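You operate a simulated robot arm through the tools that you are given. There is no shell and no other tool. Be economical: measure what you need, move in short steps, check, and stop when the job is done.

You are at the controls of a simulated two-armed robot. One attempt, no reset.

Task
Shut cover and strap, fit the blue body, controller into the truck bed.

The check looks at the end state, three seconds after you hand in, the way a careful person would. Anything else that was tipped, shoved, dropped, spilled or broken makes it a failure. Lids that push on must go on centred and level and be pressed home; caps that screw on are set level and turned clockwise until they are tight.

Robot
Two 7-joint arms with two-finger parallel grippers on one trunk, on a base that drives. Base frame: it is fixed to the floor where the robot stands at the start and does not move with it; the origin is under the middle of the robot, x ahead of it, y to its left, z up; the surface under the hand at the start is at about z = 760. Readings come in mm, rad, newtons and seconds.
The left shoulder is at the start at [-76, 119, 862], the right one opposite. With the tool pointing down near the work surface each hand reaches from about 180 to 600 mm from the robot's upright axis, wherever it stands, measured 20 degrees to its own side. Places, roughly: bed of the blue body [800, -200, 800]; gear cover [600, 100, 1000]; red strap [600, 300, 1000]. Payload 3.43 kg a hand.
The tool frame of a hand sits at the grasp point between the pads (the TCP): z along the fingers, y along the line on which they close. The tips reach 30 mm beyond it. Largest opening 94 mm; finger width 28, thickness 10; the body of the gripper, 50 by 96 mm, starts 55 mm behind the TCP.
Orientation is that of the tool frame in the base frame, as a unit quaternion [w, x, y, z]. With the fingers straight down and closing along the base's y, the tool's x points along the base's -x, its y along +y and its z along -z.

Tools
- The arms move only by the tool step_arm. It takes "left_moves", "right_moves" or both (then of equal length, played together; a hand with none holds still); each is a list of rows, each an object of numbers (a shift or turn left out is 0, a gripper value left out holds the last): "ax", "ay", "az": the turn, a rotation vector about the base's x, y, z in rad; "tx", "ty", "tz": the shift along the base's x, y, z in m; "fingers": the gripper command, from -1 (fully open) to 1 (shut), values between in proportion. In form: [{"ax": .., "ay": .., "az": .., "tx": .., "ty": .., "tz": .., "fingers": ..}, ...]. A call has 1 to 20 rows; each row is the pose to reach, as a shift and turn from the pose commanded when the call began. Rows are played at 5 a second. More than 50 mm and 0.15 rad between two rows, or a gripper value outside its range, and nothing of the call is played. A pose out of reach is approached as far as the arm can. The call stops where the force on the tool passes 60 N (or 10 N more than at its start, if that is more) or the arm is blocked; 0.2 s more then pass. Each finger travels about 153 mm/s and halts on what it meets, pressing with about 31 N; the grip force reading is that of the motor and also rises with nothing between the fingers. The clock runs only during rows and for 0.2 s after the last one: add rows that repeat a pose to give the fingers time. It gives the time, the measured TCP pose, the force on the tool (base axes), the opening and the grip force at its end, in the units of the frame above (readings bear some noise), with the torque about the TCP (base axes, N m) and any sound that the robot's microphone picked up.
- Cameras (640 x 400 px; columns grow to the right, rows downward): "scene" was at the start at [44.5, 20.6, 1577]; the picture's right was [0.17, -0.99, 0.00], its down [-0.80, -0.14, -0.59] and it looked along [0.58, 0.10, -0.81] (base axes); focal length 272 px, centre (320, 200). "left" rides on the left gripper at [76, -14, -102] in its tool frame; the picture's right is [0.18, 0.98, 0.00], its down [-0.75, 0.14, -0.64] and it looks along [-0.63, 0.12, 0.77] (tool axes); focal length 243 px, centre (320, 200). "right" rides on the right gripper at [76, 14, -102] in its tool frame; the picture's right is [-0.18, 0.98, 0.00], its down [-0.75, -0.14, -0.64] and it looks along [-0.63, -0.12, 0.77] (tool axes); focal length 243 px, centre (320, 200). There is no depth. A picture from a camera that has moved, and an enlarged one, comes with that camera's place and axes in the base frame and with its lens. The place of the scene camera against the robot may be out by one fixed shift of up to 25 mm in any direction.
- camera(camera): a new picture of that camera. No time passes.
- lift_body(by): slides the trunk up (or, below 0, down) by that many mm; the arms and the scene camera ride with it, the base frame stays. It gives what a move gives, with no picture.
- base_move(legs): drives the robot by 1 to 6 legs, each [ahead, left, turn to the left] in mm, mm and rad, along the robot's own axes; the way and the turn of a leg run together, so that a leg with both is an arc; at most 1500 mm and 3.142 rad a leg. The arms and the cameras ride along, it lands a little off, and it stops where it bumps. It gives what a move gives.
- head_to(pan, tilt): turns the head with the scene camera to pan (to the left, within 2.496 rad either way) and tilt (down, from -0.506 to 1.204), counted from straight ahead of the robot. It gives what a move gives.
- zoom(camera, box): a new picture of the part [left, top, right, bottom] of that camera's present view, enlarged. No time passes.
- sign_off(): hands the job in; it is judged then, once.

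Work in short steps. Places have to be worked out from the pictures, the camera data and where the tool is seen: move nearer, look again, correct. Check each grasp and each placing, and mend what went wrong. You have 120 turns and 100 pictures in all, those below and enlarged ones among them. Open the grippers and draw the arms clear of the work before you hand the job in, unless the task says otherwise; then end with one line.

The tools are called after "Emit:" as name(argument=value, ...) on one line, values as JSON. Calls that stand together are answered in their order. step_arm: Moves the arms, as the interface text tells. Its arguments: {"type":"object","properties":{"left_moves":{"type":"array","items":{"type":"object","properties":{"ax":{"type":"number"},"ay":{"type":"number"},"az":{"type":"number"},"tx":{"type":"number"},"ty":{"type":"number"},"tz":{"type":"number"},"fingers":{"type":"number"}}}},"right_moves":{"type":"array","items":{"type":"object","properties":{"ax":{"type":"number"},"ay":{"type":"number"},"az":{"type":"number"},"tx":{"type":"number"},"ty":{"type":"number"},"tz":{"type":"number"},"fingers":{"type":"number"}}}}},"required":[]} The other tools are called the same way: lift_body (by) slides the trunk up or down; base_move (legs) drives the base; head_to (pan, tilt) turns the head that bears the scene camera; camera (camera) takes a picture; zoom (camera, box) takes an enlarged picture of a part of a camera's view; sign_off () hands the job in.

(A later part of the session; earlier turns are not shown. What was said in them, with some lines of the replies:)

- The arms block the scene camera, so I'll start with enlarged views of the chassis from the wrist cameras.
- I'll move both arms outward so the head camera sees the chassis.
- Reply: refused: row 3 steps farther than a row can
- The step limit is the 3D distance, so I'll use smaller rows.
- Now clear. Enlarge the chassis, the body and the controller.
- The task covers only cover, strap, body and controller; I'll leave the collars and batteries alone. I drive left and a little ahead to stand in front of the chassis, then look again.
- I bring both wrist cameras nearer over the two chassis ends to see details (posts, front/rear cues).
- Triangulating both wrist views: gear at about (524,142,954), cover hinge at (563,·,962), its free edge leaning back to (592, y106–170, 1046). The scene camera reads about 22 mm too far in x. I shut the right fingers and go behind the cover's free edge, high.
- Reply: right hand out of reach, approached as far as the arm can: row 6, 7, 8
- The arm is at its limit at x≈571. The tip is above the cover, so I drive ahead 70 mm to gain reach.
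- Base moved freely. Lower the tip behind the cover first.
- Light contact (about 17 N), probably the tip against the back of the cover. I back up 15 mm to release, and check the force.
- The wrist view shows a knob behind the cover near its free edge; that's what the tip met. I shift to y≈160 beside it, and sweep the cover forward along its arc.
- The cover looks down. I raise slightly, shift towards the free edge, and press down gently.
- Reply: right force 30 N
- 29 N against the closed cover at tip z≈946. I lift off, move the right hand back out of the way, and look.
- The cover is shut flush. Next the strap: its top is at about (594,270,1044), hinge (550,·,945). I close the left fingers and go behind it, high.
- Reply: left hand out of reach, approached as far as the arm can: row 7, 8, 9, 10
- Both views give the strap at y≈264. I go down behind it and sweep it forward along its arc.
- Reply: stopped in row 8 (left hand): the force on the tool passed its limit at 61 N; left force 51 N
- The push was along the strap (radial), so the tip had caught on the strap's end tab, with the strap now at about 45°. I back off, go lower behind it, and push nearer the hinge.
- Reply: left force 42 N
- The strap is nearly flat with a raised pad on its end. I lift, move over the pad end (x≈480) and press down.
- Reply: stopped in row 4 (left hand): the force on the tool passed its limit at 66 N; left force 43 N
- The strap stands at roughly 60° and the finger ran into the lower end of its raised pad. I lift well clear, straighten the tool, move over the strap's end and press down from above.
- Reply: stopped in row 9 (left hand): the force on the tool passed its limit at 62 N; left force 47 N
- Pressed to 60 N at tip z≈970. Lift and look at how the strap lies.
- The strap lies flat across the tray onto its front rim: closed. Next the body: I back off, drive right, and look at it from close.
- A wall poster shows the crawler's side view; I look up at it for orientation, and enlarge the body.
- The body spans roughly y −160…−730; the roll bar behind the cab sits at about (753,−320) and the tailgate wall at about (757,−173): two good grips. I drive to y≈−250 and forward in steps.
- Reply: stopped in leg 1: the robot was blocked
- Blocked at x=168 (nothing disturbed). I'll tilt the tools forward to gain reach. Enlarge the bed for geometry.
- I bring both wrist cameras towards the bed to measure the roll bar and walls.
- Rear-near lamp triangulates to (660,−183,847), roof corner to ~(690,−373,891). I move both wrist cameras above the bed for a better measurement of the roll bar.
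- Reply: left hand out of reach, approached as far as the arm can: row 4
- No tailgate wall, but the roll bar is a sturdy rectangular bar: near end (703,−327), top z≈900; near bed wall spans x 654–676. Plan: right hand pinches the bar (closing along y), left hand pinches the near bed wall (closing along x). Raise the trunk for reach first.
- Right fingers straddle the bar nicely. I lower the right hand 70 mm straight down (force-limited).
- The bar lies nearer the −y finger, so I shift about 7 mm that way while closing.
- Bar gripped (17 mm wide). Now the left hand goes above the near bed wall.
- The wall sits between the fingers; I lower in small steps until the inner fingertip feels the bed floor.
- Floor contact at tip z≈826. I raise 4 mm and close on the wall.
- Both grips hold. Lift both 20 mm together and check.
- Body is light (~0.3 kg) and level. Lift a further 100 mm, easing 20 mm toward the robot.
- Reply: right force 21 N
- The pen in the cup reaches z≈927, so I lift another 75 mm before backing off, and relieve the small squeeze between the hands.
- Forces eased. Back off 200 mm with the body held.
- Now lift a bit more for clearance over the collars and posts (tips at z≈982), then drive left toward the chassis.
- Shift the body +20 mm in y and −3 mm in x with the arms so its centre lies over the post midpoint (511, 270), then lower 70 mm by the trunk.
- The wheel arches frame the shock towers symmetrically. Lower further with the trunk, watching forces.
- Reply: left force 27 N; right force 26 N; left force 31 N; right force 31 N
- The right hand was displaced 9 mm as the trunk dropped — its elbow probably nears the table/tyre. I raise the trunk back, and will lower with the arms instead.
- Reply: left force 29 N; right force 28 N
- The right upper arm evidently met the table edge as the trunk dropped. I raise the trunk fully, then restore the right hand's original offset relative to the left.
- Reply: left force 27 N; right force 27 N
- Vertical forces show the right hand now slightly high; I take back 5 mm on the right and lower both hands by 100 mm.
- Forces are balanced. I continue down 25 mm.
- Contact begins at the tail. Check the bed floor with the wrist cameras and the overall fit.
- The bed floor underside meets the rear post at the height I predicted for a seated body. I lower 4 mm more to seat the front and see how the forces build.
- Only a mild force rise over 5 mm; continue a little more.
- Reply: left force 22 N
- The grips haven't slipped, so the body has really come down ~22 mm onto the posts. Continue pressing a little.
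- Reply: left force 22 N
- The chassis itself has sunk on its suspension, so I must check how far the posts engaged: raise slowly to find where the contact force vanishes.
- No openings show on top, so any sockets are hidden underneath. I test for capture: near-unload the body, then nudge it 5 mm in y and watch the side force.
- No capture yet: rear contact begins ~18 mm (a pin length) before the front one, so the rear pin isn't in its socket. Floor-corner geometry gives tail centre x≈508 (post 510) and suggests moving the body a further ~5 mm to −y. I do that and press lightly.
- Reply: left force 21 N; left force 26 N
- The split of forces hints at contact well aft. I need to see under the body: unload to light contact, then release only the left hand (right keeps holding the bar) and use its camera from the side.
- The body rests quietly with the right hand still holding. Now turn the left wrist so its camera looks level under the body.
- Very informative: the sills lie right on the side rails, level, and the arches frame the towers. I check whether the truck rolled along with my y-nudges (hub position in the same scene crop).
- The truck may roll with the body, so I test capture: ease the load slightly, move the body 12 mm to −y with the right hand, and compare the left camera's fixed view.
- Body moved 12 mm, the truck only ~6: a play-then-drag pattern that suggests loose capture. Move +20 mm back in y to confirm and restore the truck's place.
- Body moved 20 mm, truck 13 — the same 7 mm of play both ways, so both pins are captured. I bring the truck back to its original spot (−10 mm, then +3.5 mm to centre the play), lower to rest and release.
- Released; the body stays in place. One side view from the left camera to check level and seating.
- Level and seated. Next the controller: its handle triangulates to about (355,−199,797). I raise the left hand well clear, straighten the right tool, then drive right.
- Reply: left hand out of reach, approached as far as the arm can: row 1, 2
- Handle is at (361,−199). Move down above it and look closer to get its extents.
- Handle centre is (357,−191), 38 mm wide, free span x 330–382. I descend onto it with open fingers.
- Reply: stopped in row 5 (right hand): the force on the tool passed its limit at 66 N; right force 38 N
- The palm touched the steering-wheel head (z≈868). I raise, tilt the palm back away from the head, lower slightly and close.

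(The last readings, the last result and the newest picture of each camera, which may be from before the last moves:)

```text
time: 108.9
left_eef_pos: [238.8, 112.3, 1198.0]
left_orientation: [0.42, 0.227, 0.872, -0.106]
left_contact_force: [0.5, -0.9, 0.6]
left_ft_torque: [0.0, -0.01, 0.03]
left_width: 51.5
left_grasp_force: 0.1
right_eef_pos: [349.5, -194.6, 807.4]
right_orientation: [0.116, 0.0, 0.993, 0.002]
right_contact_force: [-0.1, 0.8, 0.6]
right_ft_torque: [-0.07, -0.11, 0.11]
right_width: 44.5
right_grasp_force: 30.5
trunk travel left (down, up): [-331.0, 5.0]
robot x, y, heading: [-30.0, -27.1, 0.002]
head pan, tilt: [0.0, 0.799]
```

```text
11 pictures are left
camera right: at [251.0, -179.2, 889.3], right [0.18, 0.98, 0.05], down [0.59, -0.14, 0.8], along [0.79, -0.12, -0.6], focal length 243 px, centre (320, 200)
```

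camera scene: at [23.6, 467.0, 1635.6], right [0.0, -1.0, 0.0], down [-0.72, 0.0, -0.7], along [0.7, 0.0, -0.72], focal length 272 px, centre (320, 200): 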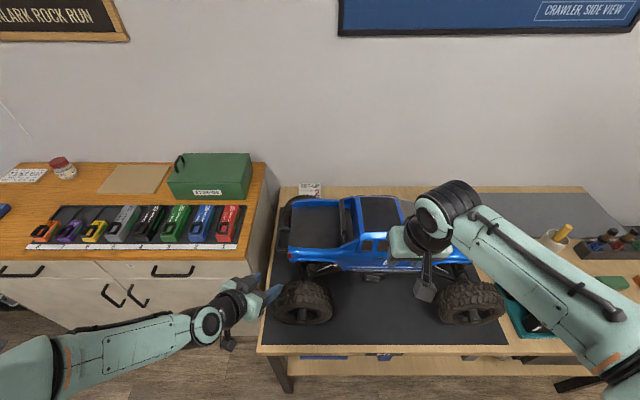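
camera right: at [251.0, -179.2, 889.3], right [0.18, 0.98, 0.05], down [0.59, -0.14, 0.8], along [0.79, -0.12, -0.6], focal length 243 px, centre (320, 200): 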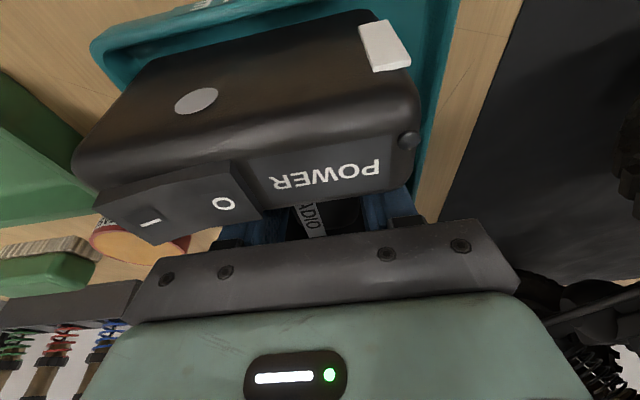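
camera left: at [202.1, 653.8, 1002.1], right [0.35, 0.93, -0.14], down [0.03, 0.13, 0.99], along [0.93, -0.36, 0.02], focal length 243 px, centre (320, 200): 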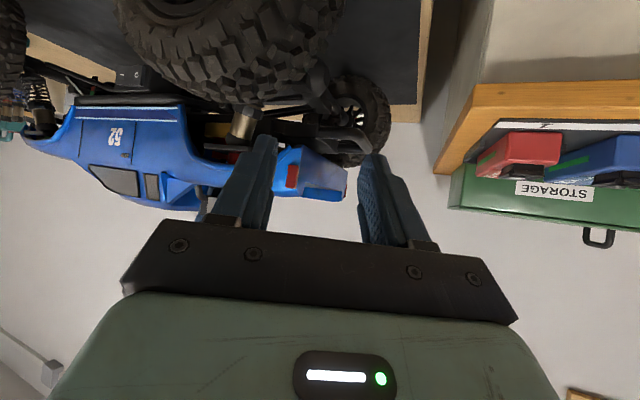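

Handle gripped (44 mm). Lift and check.

Emit:
step_arm(right_moves=[{"tz": 0.02}, {"tz": 0.05}, {"tz": 0.09}, {"tz": 0.13}, {"tz": 0.17}, {"tz": 0.21}, {"tz": 0.25}, {"tz": 0.29}, {"tz": 0.33}, {"tz": 0.35}])

Emit:
zoom(camera="scene", box=[240, 140, 480, 380])

```text
time: 111.1
left_eef_pos: [239.4, 112.2, 1198.0]
left_orientation: [0.421, 0.227, 0.872, -0.106]
left_contact_force: [0.1, -0.2, 0.8]
left_ft_torque: [0.02, -0.01, 0.0]
left_width: 51.7
left_grasp_force: 0.0
right_eef_pos: [349.5, -193.5, 1157.5]
right_orientation: [0.115, 0.001, 0.993, 0.001]
right_contact_force: [0.3, 0.6, -4.0]
right_ft_torque: [0.04, 0.08, 0.01]
right_width: 44.2
right_grasp_force: 30.8
trunk travel left (down, up): [-331.0, 5.0]
robot x, y, heading: [-28.5, -22.2, -0.006]
head pan, tilt: [0.0, 0.799]
```

```text
1.67 times, centred on (360, 260) of scene
camera zoom: at [23.9, -16.9, 1635.5], right [0.0, -1.0, 0.0], down [-0.72, 0.0, -0.7], along [0.7, 0.0, -0.72], focal length 454 px, centre (253, 100)
```

zoom: 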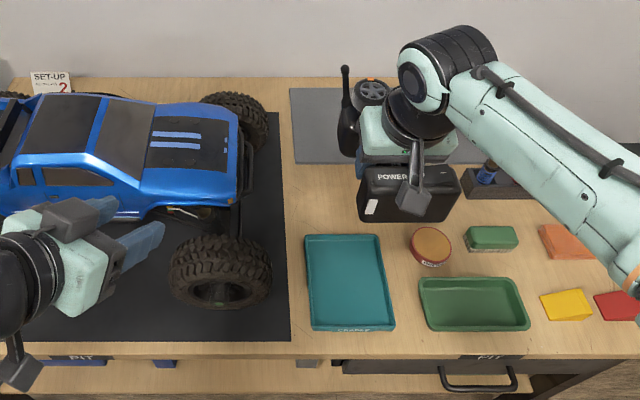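

Held level, tray intact. Drive left 616 mm with controller bottom at z≈1116 (above the roof at ~1048), then 40 mm ahead.

Emit:
base_move(legs=[[0, 616, 0], [40, 0, 0]])

Emit:
step_arm(right_moves=[{"tx": 0.02, "ty": 0.015}, {"tx": 0.04, "ty": 0.03}, {"tx": 0.06, "ty": 0.045}, {"tx": 0.08, "ty": 0.06}, {"tx": 0.1, "ty": 0.072}, {"tx": 0.1, "ty": 0.072, "tz": -0.03}])

Emit:
camera(camera="scene")

```text
time: 116.5
left_eef_pos: [238.7, 698.4, 1197.3]
left_orientation: [0.42, 0.231, 0.87, -0.11]
left_contact_force: [0.0, 0.3, 0.3]
left_ft_torque: [0.0, -0.04, -0.02]
left_width: 51.6
left_grasp_force: 0.1
right_eef_pos: [345.8, 391.3, 1156.7]
right_orientation: [0.114, 0.005, 0.993, -0.001]
right_contact_force: [-0.1, 0.7, -2.9]
right_ft_torque: [0.04, 0.08, 0.0]
right_width: 44.4
right_grasp_force: 30.8
trunk travel left (down, up): [-331.0, 5.0]
robot x, y, heading: [-29.0, 562.8, -0.011]
head pan, tilt: [0.0, 0.799]
stopped in leg 1: the robot was blocked; the commanded pose is now the measured one
```

```text
time: 117.9
left_eef_pos: [238.2, 696.3, 1197.2]
left_orientation: [0.42, 0.232, 0.871, -0.109]
left_contact_force: [0.0, -0.8, 0.3]
left_ft_torque: [-0.02, 0.02, -0.02]
left_width: 51.5
left_grasp_force: 0.1
right_eef_pos: [445.3, 461.5, 1127.6]
right_orientation: [0.115, 0.007, 0.993, 0.001]
right_contact_force: [0.1, 0.4, -3.9]
right_ft_torque: [0.02, 0.1, -0.01]
right_width: 43.8
right_grasp_force: 31.1
trunk travel left (down, up): [-331.0, 5.0]
robot x, y, heading: [-31.2, 562.7, -0.014]
head pan, tilt: [0.0, 0.799]
```

```text
9 pictures are left
camera scene: at [21.5, 570.0, 1635.5], right [-0.01, -1.0, 0.0], down [-0.72, 0.01, -0.7], along [0.7, -0.01, -0.72], focal length 272 px, centre (320, 200)
```

scene: 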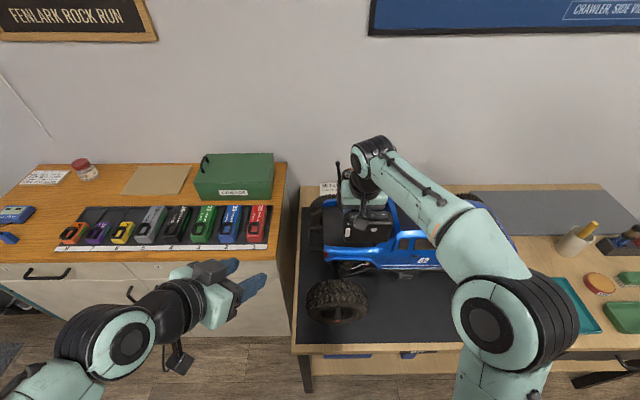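

Blocked 30 mm short on the left with no visible disturbance. I move 15 mm back off it, straighten the heading, and go 40 mm ahead.

Emit:
base_move(legs=[[0, -15, 0.012], [40, 0, 0]])

Emit:
step_arm(right_moves=[{"ty": 0.016, "tx": 0.002}, {"ty": 0.032, "tx": 0.004}, {"ty": 0.046, "tx": 0.006, "tz": -0.01}, {"ty": 0.046, "tx": 0.006, "tz": -0.03}])

Emit:
zoom(camera="scene", box=[260, 150, 460, 310])

```text
time: 119.1
left_eef_pos: [241.0, 683.7, 1197.2]
left_orientation: [0.421, 0.226, 0.872, -0.108]
left_contact_force: [0.4, 0.4, -0.8]
left_ft_torque: [0.01, 0.01, -0.01]
left_width: 51.8
left_grasp_force: 0.0
right_eef_pos: [449.4, 452.9, 1127.4]
right_orientation: [0.113, 0.001, 0.994, 0.0]
right_contact_force: [-0.3, -0.3, -2.7]
right_ft_torque: [0.01, 0.1, -0.01]
right_width: 44.4
right_grasp_force: 31.0
trunk travel left (down, up): [-331.0, 5.0]
robot x, y, heading: [-28.9, 549.0, 0.0]
head pan, tilt: [0.0, 0.799]
stopped in leg 2: the robot was blocked; the commanded pose is now the measured one
```

```text
time: 120.1
left_eef_pos: [239.1, 682.4, 1198.2]
left_orientation: [0.42, 0.226, 0.873, -0.106]
left_contact_force: [1.0, 0.6, -0.5]
left_ft_torque: [0.01, 0.0, -0.01]
left_width: 51.7
left_grasp_force: 0.2
right_eef_pos: [455.1, 497.1, 1096.9]
right_orientation: [0.114, 0.002, 0.993, 0.001]
right_contact_force: [-0.1, 0.5, -2.8]
right_ft_torque: [0.07, 0.09, 0.0]
right_width: 44.3
right_grasp_force: 31.1
trunk travel left (down, up): [-331.0, 5.0]
robot x, y, heading: [-35.1, 545.0, 0.001]
head pan, tilt: [0.0, 0.799]
```

```text
2.50 times, centred on (360, 230) of scene
camera zoom: at [23.9, 554.3, 1635.5], right [0.0, -1.0, 0.0], down [-0.72, 0.0, -0.7], along [0.7, 0.0, -0.72], focal length 681 px, centre (220, 125)
```

zoom: 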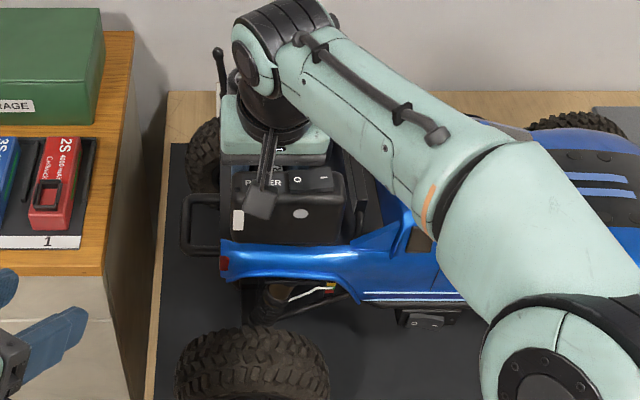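

Base spans y≈418–533, between roll bar (406) and tail edge (~548). I move 36 mm further in x over the bed centre and lower.

Emit:
step_arm(right_moves=[{"tx": 0.015}, {"tx": 0.03}, {"tx": 0.037, "tz": -0.01}, {"tx": 0.037, "tz": -0.03}, {"tx": 0.037, "tz": -0.045}, {"tx": 0.037, "tz": -0.055}])

Emit:
zoom(camera="scene", box=[260, 150, 460, 310])

```text
time: 121.5
left_eef_pos: [239.3, 685.6, 1198.3]
left_orientation: [0.422, 0.227, 0.871, -0.107]
left_contact_force: [-0.3, 0.5, -0.1]
left_ft_torque: [-0.02, 0.0, -0.02]
left_width: 51.6
left_grasp_force: 0.0
right_eef_pos: [490.3, 498.5, 1042.6]
right_orientation: [0.115, 0.0, 0.993, 0.002]
right_contact_force: [0.6, 2.4, 4.2]
right_ft_torque: [0.5, -0.15, 0.08]
right_width: 44.4
right_grasp_force: 31.0
trunk travel left (down, up): [-331.0, 5.0]
robot x, y, heading: [-27.9, 547.8, -0.003]
head pan, tilt: [0.0, 0.799]
```

```text
2.50 times, centred on (360, 230) of scene
camera zoom: at [23.2, 555.2, 1635.6], right [0.0, -1.0, 0.0], down [-0.72, 0.0, -0.7], along [0.7, 0.0, -0.72], focal length 681 px, centre (220, 125)
```

zoom: 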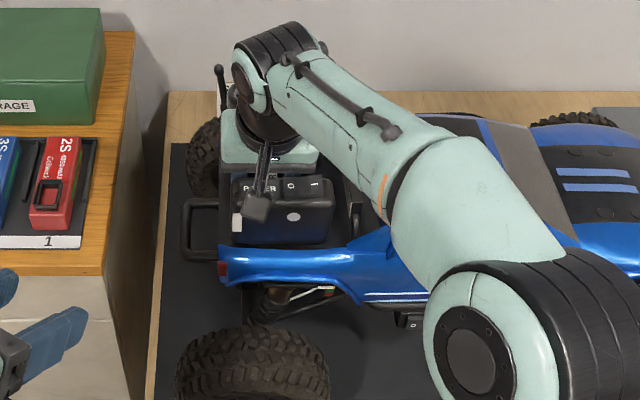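

Light contact begins. I lower a few mm more and watch force and torque.

Emit:
step_arm(right_moves=[{"tz": -0.003}, {"tz": -0.006}, {"tz": -0.006}])

```text
time: 122.3
left_eef_pos: [238.9, 684.9, 1198.0]
left_orientation: [0.421, 0.227, 0.872, -0.106]
left_contact_force: [0.6, -0.1, -0.3]
left_ft_torque: [-0.03, 0.0, 0.02]
left_width: 51.8
left_grasp_force: 0.1
right_eef_pos: [492.0, 497.4, 1037.1]
right_orientation: [0.115, 0.0, 0.993, 0.001]
right_contact_force: [-0.5, 2.6, 3.9]
right_ft_torque: [0.48, -0.15, 0.11]
right_width: 44.4
right_grasp_force: 31.3
trunk travel left (down, up): [-331.0, 5.0]
robot x, y, heading: [-29.0, 547.5, -0.003]
head pan, tilt: [0.0, 0.799]
```

Emit:
zoom(camera="scene", box=[315, 170, 415, 270])

```text
4.00 times, centred on (365, 220) of scene
camera zoom: at [23.0, 554.9, 1635.6], right [0.0, -1.0, 0.0], down [-0.72, 0.0, -0.7], along [0.7, 0.0, -0.72], focal length 1090 px, centre (140, 120)
```

zoom: 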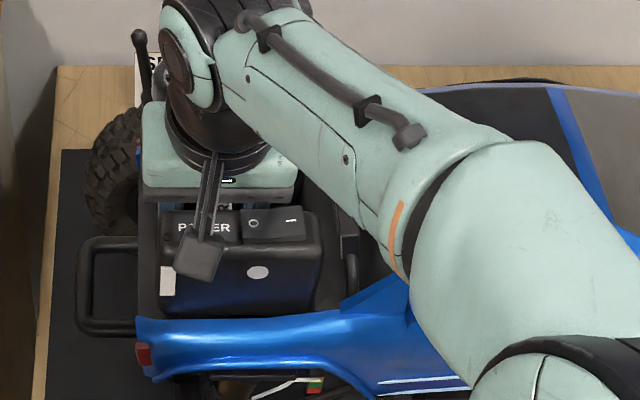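

It sits well inside the bed. Continue lowering until firm contact.

Emit:
step_arm(right_moves=[{"tz": -0.003}, {"tz": -0.006}, {"tz": -0.009}, {"tz": -0.009}])

```text
time: 123.3
left_eef_pos: [239.3, 685.3, 1197.1]
left_orientation: [0.42, 0.227, 0.872, -0.107]
left_contact_force: [-0.7, 0.2, 0.2]
left_ft_torque: [-0.01, 0.01, 0.02]
left_width: 51.6
left_grasp_force: 0.0
right_eef_pos: [491.7, 498.1, 1029.6]
right_orientation: [0.115, 0.0, 0.993, 0.003]
right_contact_force: [0.6, 4.9, 13.0]
right_ft_torque: [0.51, -0.3, 0.1]
right_width: 44.3
right_grasp_force: 31.3
trunk travel left (down, up): [-331.0, 5.0]
robot x, y, heading: [-29.9, 546.1, 0.002]
head pan, tilt: [0.0, 0.799]
```

Firm contact at the expected floor height. Ease 2 mm up, open the fingers, and rise straight up.

Emit:
step_arm(right_moves=[{"tz": 0.002}, {"tz": 0.002, "fingers": -0.1}, {"tz": 0.002, "fingers": -0.35}, {"tz": 0.002, "fingers": -0.5}, {"tz": 0.02, "tx": -0.004}, {"tz": 0.06, "tx": -0.008}, {"tz": 0.1, "tx": -0.012}, {"tz": 0.14, "tx": -0.02}, {"tz": 0.16, "tx": -0.06}, {"tz": 0.16, "tx": -0.105}, {"tz": 0.16, "tx": -0.15}, {"tz": 0.16, "tx": -0.18, "ty": -0.03}, {"tz": 0.16, "tx": -0.2, "ty": -0.07}, {"tz": 0.16, "tx": -0.22, "ty": -0.11}])

Emit:
zoom(camera="scene", box=[290, 150, 490, 310])

```text
time: 126.3
left_eef_pos: [237.6, 682.3, 1196.8]
left_orientation: [0.422, 0.226, 0.872, -0.106]
left_contact_force: [-0.5, 0.3, -0.5]
left_ft_torque: [0.02, 0.0, 0.02]
left_width: 51.5
left_grasp_force: 0.0
right_eef_pos: [269.3, 387.7, 1189.0]
right_orientation: [0.114, 0.002, 0.994, 0.0]
right_contact_force: [0.9, 0.2, -0.9]
right_ft_torque: [0.01, -0.01, -0.01]
right_width: 70.5
right_grasp_force: 0.1
trunk travel left (down, up): [-331.0, 5.0]
robot x, y, heading: [-28.5, 544.2, -0.001]
head pan, tilt: [0.0, 0.799]
```

```text
2.50 times, centred on (390, 230) of scene
camera zoom: at [22.3, 553.6, 1635.5], right [0.0, -1.0, 0.0], down [-0.72, 0.0, -0.7], along [0.7, 0.0, -0.72], focal length 681 px, centre (145, 125)
```

zoom: 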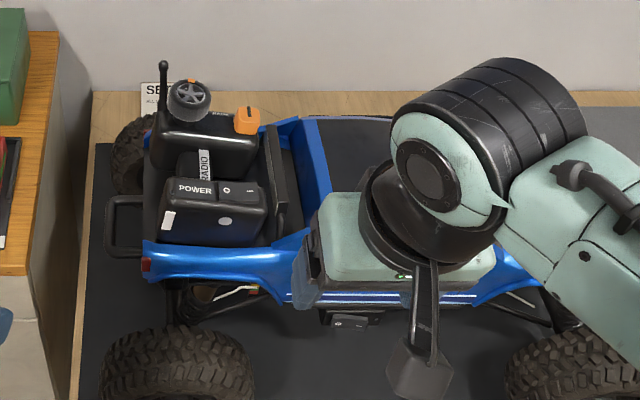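

The controller rests in the bed. I back the robot away and take a clear final look.

Emit:
base_move(legs=[[-150, 0, 0], [0, -250, 0]])

Emit:
step_arm(right_moves=[{"ty": -0.04}, {"ty": -0.08}, {"ty": -0.12}, {"ty": -0.16}, {"ty": -0.2}])

Emit:
camera(camera="scene")

```text
time: 130.1
left_eef_pos: [87.3, 434.5, 1197.0]
left_orientation: [0.421, 0.226, 0.872, -0.107]
left_contact_force: [0.4, 0.4, -0.2]
left_ft_torque: [0.0, 0.01, 0.01]
left_width: 51.7
left_grasp_force: 0.0
right_eef_pos: [119.4, 139.9, 1188.1]
right_orientation: [0.115, 0.0, 0.993, 0.001]
right_contact_force: [-0.1, -0.3, 0.6]
right_ft_torque: [0.0, 0.0, -0.04]
right_width: 70.4
right_grasp_force: 0.1
trunk travel left (down, up): [-331.0, 5.0]
robot x, y, heading: [-177.9, 299.5, 0.005]
head pan, tilt: [0.0, 0.799]
```

```text
time: 131.3
left_eef_pos: [88.7, 434.3, 1197.5]
left_orientation: [0.42, 0.226, 0.872, -0.106]
left_contact_force: [-0.1, 0.8, -0.3]
left_ft_torque: [-0.01, -0.03, -0.01]
left_width: 52.0
left_grasp_force: 0.0
right_eef_pos: [122.1, -62.0, 1186.3]
right_orientation: [0.115, -0.001, 0.993, 0.001]
right_contact_force: [-0.7, 0.3, 0.5]
right_ft_torque: [0.0, 0.0, -0.01]
right_width: 70.5
right_grasp_force: 0.1
trunk travel left (down, up): [-331.0, 5.0]
robot x, y, heading: [-177.3, 298.4, -0.002]
head pan, tilt: [0.0, 0.799]
```

```text
4 pictures are left
camera scene: at [-127.1, 305.1, 1635.5], right [0.0, -1.0, 0.0], down [-0.72, 0.0, -0.7], along [0.7, 0.0, -0.72], focal length 272 px, centre (320, 200)
```

scene: 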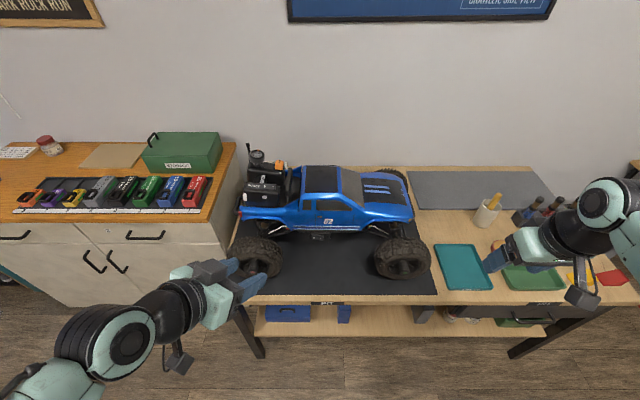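

Emit:
zoom(camera="scene", box=[225, 140, 445, 290])

```text
2.67 times, centred on (335, 215) of scene
camera zoom: at [-127.1, 305.1, 1635.5], right [0.0, -1.0, 0.0], down [-0.72, 0.0, -0.7], along [0.7, 0.0, -0.72], focal length 726 px, centre (280, 160)
```

zoom: 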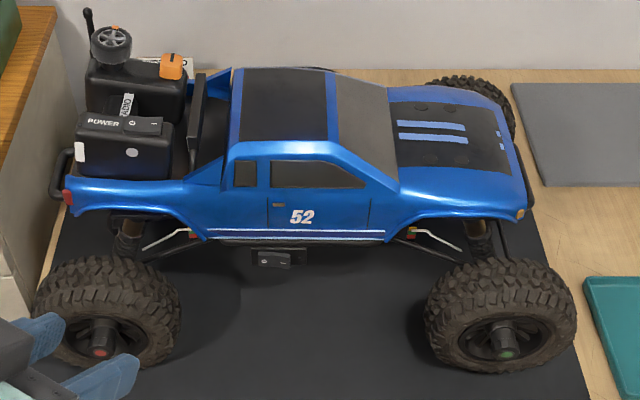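

The cover and strap are shut. The body sits level and centred on its posts, the controller lies in the bed, and everything else looks undisturbed. Both grippers are open and clear, so I hand in.

Emit:
sign_off()

```text
The job is handed in.
```

I shut the gear cover and strap, set the blue body on its posts and put the controller in the truck bed, then handed the job in. I judged the hidden pins to be in their sockets only from about 7 mm of play when nudging the body, and took the hood to face the open-ended bumper; nothing else looked disturbed.
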